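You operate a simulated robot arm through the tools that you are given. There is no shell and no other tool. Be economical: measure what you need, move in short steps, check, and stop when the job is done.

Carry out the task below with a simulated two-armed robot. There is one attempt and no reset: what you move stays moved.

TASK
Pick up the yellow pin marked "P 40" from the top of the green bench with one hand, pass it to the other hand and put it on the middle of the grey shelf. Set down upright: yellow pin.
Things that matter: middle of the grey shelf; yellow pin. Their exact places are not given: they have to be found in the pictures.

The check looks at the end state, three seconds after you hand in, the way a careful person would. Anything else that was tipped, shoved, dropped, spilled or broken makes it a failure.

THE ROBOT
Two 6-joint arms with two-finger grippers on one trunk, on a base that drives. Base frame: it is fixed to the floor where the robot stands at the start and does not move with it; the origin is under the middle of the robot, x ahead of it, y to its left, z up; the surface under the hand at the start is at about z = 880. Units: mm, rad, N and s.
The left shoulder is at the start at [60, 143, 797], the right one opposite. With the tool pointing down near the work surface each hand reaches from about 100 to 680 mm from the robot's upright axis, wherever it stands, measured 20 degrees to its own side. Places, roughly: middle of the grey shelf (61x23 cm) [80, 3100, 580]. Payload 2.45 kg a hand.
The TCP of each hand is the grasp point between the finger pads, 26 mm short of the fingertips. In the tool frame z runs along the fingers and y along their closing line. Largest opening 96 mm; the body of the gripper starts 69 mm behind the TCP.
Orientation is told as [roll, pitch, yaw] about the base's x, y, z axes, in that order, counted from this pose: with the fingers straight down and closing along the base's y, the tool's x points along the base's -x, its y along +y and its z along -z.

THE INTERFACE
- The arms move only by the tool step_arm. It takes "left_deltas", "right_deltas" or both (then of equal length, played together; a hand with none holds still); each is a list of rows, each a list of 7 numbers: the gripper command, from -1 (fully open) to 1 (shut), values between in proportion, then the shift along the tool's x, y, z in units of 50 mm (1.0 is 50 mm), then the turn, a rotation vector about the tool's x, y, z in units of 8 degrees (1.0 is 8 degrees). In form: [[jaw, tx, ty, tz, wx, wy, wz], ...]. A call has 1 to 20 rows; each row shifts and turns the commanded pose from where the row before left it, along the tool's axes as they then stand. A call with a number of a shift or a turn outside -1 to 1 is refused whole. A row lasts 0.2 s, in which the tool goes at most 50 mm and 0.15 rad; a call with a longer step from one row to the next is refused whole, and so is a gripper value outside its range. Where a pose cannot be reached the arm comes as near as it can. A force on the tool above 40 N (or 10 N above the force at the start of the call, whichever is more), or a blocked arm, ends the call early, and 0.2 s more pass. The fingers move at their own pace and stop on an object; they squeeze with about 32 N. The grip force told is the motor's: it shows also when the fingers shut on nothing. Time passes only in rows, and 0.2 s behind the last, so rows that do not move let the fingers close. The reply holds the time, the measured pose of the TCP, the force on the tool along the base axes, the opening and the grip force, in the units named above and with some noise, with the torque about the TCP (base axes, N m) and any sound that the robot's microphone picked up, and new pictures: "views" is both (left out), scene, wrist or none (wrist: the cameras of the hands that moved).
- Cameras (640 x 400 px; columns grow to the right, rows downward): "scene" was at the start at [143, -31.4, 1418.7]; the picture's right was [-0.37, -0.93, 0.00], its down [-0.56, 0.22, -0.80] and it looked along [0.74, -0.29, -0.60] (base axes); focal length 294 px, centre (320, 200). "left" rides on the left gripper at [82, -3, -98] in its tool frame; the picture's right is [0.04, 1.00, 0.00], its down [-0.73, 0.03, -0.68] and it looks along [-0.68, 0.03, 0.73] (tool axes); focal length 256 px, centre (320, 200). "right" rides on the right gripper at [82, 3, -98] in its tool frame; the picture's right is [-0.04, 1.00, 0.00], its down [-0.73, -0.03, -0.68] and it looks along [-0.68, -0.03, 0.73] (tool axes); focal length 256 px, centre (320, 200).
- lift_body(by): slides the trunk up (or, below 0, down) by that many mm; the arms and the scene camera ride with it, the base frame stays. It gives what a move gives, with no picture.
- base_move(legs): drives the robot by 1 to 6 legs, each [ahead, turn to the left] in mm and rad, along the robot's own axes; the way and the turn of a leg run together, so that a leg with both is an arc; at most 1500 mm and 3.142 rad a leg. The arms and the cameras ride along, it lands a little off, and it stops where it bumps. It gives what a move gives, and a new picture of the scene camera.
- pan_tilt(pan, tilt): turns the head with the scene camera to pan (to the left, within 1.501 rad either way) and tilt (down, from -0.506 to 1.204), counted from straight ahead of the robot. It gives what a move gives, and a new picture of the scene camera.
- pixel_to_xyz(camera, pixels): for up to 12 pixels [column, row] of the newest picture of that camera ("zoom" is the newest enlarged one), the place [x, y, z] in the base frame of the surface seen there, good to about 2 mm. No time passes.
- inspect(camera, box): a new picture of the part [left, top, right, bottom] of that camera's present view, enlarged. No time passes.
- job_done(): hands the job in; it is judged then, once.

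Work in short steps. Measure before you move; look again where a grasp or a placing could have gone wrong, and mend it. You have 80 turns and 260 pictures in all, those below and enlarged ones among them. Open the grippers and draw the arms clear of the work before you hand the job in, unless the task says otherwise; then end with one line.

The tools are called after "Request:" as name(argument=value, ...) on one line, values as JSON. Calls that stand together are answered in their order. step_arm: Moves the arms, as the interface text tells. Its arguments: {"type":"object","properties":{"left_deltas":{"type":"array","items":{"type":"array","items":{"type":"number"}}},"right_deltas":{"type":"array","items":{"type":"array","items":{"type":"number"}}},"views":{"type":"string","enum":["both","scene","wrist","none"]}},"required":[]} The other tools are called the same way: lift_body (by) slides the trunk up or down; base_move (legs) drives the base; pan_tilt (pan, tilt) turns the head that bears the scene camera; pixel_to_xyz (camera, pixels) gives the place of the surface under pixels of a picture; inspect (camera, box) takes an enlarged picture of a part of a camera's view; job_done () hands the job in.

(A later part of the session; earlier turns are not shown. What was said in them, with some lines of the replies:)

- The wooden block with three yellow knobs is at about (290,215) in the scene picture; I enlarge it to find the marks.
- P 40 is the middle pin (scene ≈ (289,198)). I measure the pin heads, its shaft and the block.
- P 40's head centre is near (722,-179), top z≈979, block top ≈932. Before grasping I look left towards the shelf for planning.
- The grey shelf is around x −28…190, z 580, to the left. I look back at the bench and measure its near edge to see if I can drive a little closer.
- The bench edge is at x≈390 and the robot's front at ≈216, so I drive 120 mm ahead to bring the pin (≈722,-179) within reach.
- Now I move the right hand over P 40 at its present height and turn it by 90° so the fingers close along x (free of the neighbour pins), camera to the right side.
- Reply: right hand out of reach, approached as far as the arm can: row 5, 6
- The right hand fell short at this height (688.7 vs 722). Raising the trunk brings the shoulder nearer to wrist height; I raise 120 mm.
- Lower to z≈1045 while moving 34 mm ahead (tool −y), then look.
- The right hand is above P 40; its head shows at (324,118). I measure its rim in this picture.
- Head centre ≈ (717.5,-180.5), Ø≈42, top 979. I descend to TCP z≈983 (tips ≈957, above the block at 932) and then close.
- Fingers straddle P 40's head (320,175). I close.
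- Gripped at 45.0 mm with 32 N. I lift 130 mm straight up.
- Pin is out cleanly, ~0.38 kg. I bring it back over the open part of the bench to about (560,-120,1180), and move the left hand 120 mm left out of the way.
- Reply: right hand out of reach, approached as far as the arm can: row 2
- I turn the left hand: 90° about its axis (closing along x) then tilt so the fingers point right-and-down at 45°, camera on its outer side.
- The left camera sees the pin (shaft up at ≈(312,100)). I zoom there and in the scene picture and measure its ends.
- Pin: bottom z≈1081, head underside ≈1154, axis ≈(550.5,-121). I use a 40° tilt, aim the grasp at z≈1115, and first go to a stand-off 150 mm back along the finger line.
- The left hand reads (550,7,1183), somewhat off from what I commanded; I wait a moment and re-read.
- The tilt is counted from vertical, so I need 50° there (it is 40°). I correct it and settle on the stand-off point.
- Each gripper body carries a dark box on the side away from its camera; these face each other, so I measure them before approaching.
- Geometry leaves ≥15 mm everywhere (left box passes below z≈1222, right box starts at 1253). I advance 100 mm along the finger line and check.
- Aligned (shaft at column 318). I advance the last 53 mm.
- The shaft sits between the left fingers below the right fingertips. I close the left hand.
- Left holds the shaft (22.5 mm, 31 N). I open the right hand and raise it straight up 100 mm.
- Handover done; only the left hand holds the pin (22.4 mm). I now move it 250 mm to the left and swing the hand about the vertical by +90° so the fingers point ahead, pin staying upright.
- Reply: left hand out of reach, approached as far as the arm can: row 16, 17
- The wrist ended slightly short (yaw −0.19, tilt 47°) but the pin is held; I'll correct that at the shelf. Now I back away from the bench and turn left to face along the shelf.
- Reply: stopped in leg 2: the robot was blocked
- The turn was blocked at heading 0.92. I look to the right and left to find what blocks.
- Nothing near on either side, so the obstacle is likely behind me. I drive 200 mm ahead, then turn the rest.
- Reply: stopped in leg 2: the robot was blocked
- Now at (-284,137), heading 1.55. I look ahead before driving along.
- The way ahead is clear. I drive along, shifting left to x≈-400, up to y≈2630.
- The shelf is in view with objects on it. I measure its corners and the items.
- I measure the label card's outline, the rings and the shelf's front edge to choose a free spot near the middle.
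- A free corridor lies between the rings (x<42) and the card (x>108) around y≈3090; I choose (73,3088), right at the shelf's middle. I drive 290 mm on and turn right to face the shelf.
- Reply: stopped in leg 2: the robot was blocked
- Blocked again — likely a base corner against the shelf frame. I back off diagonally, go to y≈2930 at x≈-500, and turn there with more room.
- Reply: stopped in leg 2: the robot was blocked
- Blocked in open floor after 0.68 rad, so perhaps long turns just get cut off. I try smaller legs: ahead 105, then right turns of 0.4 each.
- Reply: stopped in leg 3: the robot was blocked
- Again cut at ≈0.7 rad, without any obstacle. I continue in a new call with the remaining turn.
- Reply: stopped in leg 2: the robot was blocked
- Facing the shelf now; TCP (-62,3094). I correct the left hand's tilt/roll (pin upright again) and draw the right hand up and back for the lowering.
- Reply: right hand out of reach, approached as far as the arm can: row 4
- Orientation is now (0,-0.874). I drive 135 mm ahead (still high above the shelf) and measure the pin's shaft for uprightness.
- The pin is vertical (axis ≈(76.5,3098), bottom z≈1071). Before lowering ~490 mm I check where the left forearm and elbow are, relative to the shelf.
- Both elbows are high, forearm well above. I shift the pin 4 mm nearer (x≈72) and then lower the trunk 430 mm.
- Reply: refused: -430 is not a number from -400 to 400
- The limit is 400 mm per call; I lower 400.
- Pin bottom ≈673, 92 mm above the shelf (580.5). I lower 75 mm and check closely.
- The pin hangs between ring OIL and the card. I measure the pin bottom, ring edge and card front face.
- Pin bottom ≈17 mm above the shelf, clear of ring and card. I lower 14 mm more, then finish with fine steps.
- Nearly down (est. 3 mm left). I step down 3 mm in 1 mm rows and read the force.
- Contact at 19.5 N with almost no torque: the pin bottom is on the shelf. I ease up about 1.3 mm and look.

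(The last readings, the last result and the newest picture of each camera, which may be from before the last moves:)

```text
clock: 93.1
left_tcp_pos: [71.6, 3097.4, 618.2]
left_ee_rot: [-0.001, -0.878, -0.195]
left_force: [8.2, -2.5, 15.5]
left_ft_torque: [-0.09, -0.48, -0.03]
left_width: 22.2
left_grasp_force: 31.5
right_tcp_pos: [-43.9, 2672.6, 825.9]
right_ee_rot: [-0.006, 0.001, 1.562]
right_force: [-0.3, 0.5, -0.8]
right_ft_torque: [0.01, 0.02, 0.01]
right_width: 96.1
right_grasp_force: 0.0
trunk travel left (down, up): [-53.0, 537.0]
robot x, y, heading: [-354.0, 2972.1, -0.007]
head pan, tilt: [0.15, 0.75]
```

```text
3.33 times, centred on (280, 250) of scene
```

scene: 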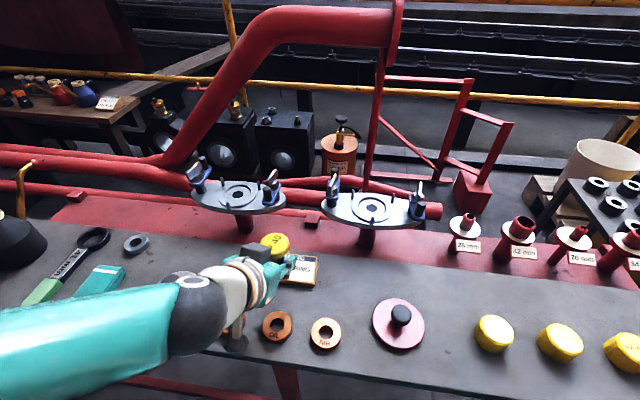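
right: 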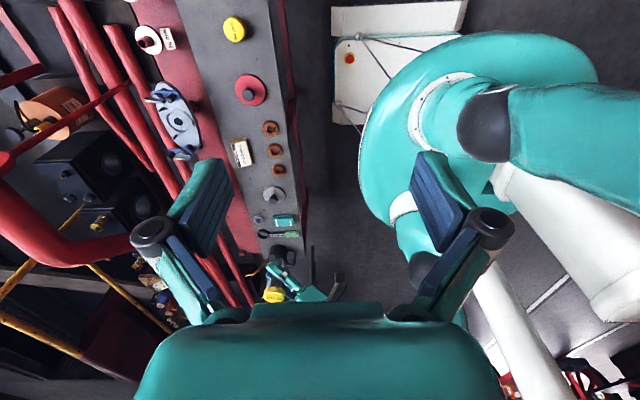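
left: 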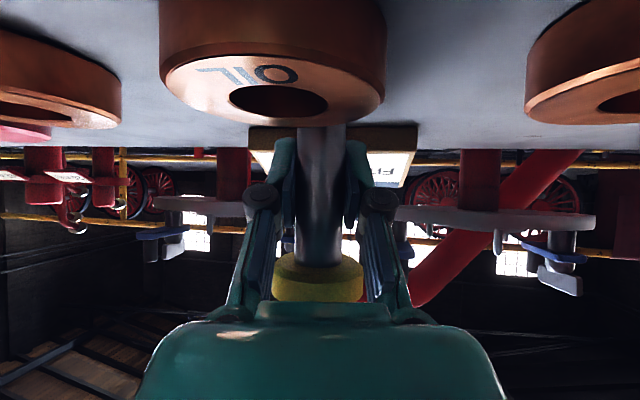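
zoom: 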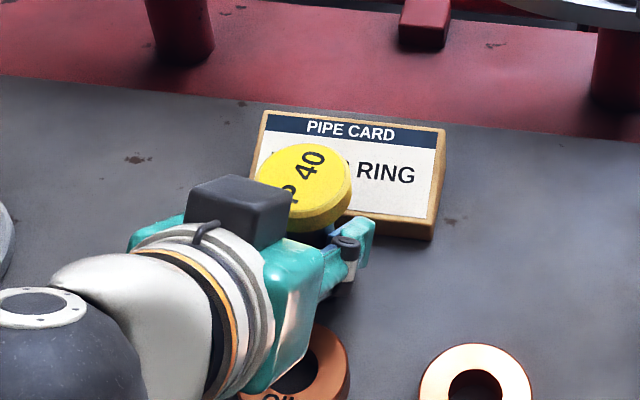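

The torque suggests the pin touches with its far edge, i.e. it leans ~1° ahead. I lift 2 mm more, tilt back by 1°, and read again.

Request:
step_arm(left_deltas=[[1, -0.0306, 0, -0.0258, 0, 0, 0], [1, 0, 0, 0, 0, 0.13, 0], [1, 0, 0, 0, 0, 0, 0]], views="none")

Request:
inspect(camera="left", box=[220, 80, 420, 320])

Request:
pixel_to_xyz(camera="zoom", pixels=[[320, 85], [320, 100], [320, 120], [319, 150], [319, 200], [319, 240], [319, 270], [319, 290]])

```text
clock: 93.9
left_tcp_pos: [70.8, 3096.9, 618.1]
left_ee_rot: [-0.002, -0.854, -0.198]
left_force: [2.4, -0.4, 3.0]
left_ft_torque: [-0.03, -0.19, 0.0]
left_width: 22.5
left_grasp_force: 32.1
right_tcp_pos: [-43.0, 2671.4, 824.7]
right_ee_rot: [-0.006, -0.001, 1.561]
right_force: [-0.1, 0.7, -1.0]
right_ft_torque: [-0.03, 0.0, -0.02]
right_width: 96.2
right_grasp_force: 0.1
trunk travel left (down, up): [-53.0, 537.0]
robot x, y, heading: [-353.5, 2972.6, -0.009]
head pan, tilt: [0.15, 0.75]
```

```text
1.67 times, centred on (320, 200) of left
```

zoom: 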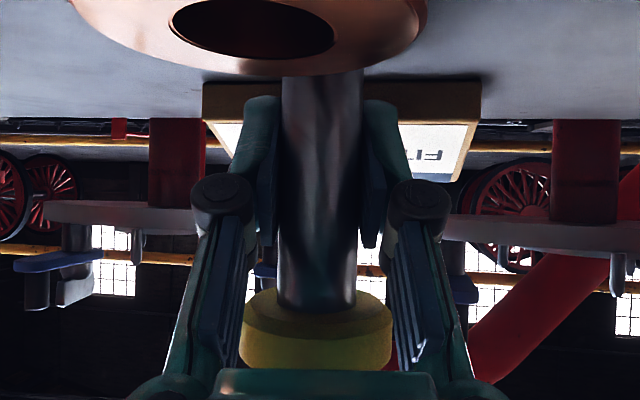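

```text
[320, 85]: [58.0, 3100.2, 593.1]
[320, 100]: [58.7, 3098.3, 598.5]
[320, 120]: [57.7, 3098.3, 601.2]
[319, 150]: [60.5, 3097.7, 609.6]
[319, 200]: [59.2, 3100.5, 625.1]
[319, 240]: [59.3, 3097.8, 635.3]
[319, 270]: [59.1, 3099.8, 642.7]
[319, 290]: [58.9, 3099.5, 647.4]
```

The shaft now measures vertical and there is only ~3 N of contact. I open the left hand gently (partly) without moving.

Request:
step_arm(left_deltas=[[0.5, 0, 0, 0, 0, 0, 0], [0.3, 0, 0, 0, 0, 0, 0], [0.0, 0, 0, 0, 0, 0, 0], [-0.3, 0, 0, 0, 0, 0, 0], [-0.3, 0, 0, 0, 0, 0, 0]], views="wrist")

Request:
inspect(camera="scene", box=[200, 190, 360, 310])

```text
clock: 95.1
left_tcp_pos: [70.8, 3097.8, 618.7]
left_ee_rot: [-0.001, -0.855, -0.195]
left_force: [-0.7, -0.1, 0.2]
left_ft_torque: [0.0, 0.01, 0.02]
left_width: 62.4
left_grasp_force: 0.1
right_tcp_pos: [-44.5, 2672.0, 825.6]
right_ee_rot: [-0.005, -0.001, 1.559]
right_force: [0.7, 0.5, 0.3]
right_ft_torque: [0.0, 0.0, 0.01]
right_width: 95.9
right_grasp_force: 0.0
trunk travel left (down, up): [-53.0, 537.0]
robot x, y, heading: [-353.9, 2970.8, -0.007]
head pan, tilt: [0.15, 0.75]
```

left: 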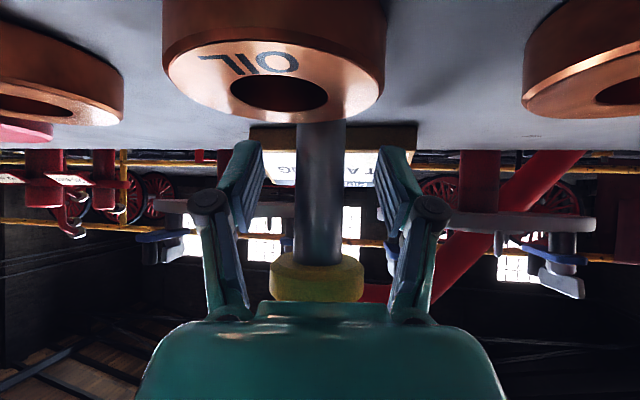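

```text
3.33 times, centred on (280, 250) of scene
```

zoom: 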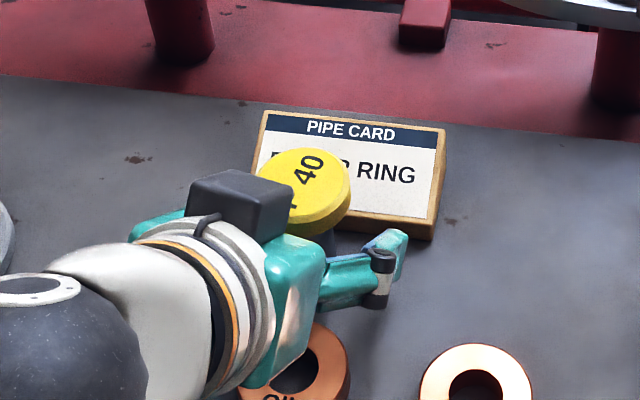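

The pin stands freely, fingers clear on both sides. I withdraw along the finger line, back and up.

Request:
step_arm(left_deltas=[[-0.3, 0, 0, -0.2, 0, 0, 0], [-0.3, 0, 0, -0.4, 0, 0, 0], [-0.3, 0, 0, -0.5, 0, 0, 0], [-0.3, 0, 0, -0.5, 0, 0, 0], [-0.3, 0, 0, -0.6, 0, 0, 0], [-0.3, 0, 0, -0.6, 0, 0, 0], [-1, 0, 0, 0, 0, 0, 0]])

Request:
inspect(camera="scene", box=[200, 190, 360, 310])

```text
clock: 96.7
left_tcp_pos: [-33.1, 3118.7, 712.1]
left_ee_rot: [-0.001, -0.858, -0.196]
left_force: [-0.9, 0.3, 0.7]
left_ft_torque: [0.0, -0.04, -0.01]
left_width: 95.9
left_grasp_force: 0.1
right_tcp_pos: [-42.2, 2672.8, 823.8]
right_ee_rot: [-0.006, 0.0, 1.56]
right_force: [0.1, -0.2, 0.8]
right_ft_torque: [0.02, 0.0, -0.06]
right_width: 96.0
right_grasp_force: 0.1
trunk travel left (down, up): [-53.0, 537.0]
robot x, y, heading: [-356.9, 2971.4, -0.011]
head pan, tilt: [0.15, 0.75]
```

scene: 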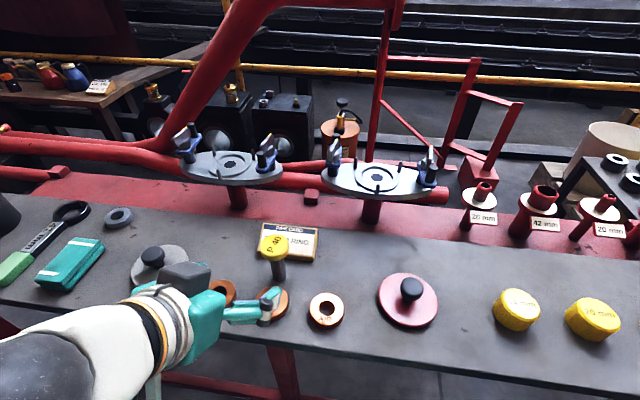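
left: 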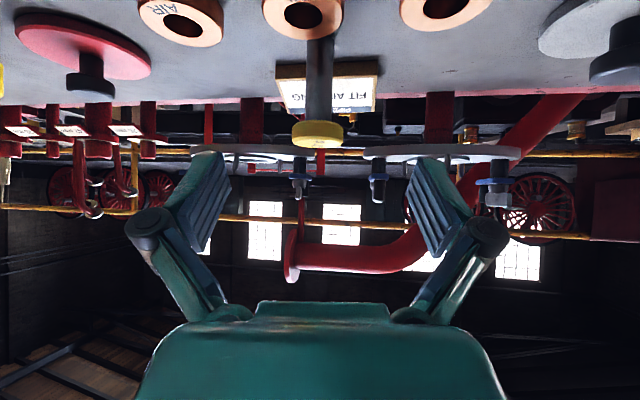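

```text
3.33 times, centred on (280, 250) of scene
```

zoom: 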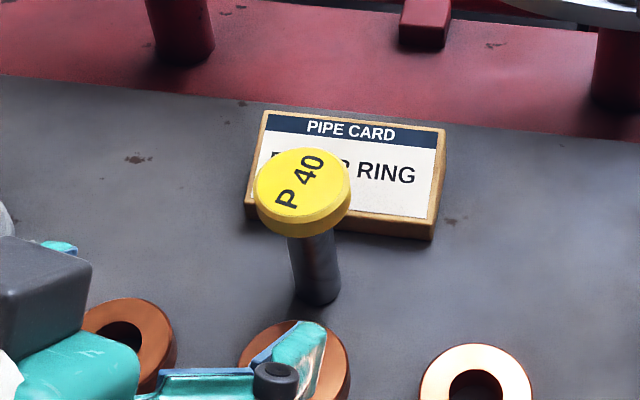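

The pin stands upright at about (71,3098), neighbours unmoved. I raise the trunk to draw both arms clear and take a last look.

Request:
lift_body(by=200)

Request:
base_move(legs=[[-150, 0]])

Request:
inspect(camera="scene", box=[180, 200, 420, 360])

```text
clock: 98.9
left_tcp_pos: [-31.2, 3118.1, 911.0]
left_ee_rot: [-0.001, -0.858, -0.197]
left_force: [-0.4, -0.1, -0.5]
left_ft_torque: [0.02, -0.01, 0.01]
left_width: 95.8
left_grasp_force: 0.0
right_tcp_pos: [-42.7, 2671.8, 1024.9]
right_ee_rot: [-0.006, 0.0, 1.561]
right_force: [-0.6, 1.1, -0.2]
right_ft_torque: [0.02, 0.01, -0.03]
right_width: 96.1
right_grasp_force: 0.1
trunk travel left (down, up): [-253.0, 337.0]
robot x, y, heading: [-354.2, 2972.7, -0.011]
head pan, tilt: [0.15, 0.75]
```

```text
clock: 100.3
left_tcp_pos: [-182.2, 3118.1, 911.3]
left_ee_rot: [-0.001, -0.857, -0.197]
left_force: [-0.3, 0.0, 0.1]
left_ft_torque: [0.0, 0.0, 0.0]
left_width: 96.3
left_grasp_force: 0.0
right_tcp_pos: [-193.4, 2673.3, 1025.1]
right_ee_rot: [-0.006, 0.0, 1.558]
right_force: [0.3, -0.5, 0.0]
right_ft_torque: [0.02, -0.04, 0.02]
right_width: 95.6
right_grasp_force: 0.0
trunk travel left (down, up): [-253.0, 337.0]
robot x, y, heading: [-504.3, 2971.7, -0.009]
head pan, tilt: [0.15, 0.75]
```

scene: 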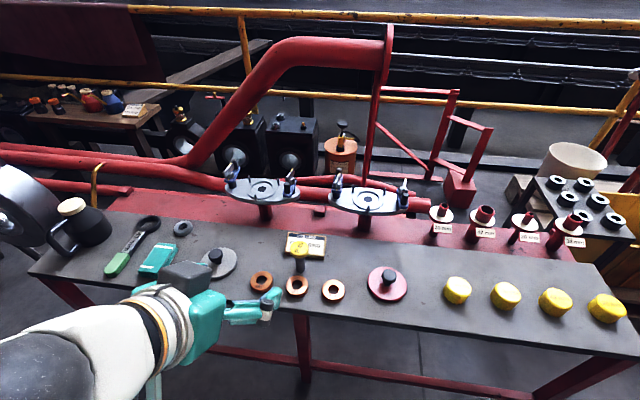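

```text
2.50 times, centred on (300, 280) of scene
```

zoom: 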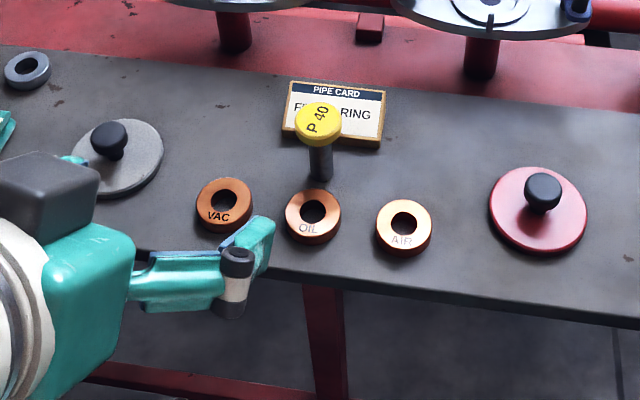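

P 40 stands upright in the middle of the grey shelf, everything else is in place, and the arms are clear with open grippers. I hand in.

Request:
job_done()

```text
The job is handed in.
```

I picked up the yellow pin "P 40" with the right hand, passed it to the left hand, and set it upright at the middle of the grey shelf (about x 71, y 3098). The base reported being blocked during several turns. I found no obstacle, and nothing in the last pictures of the shelf looked moved.
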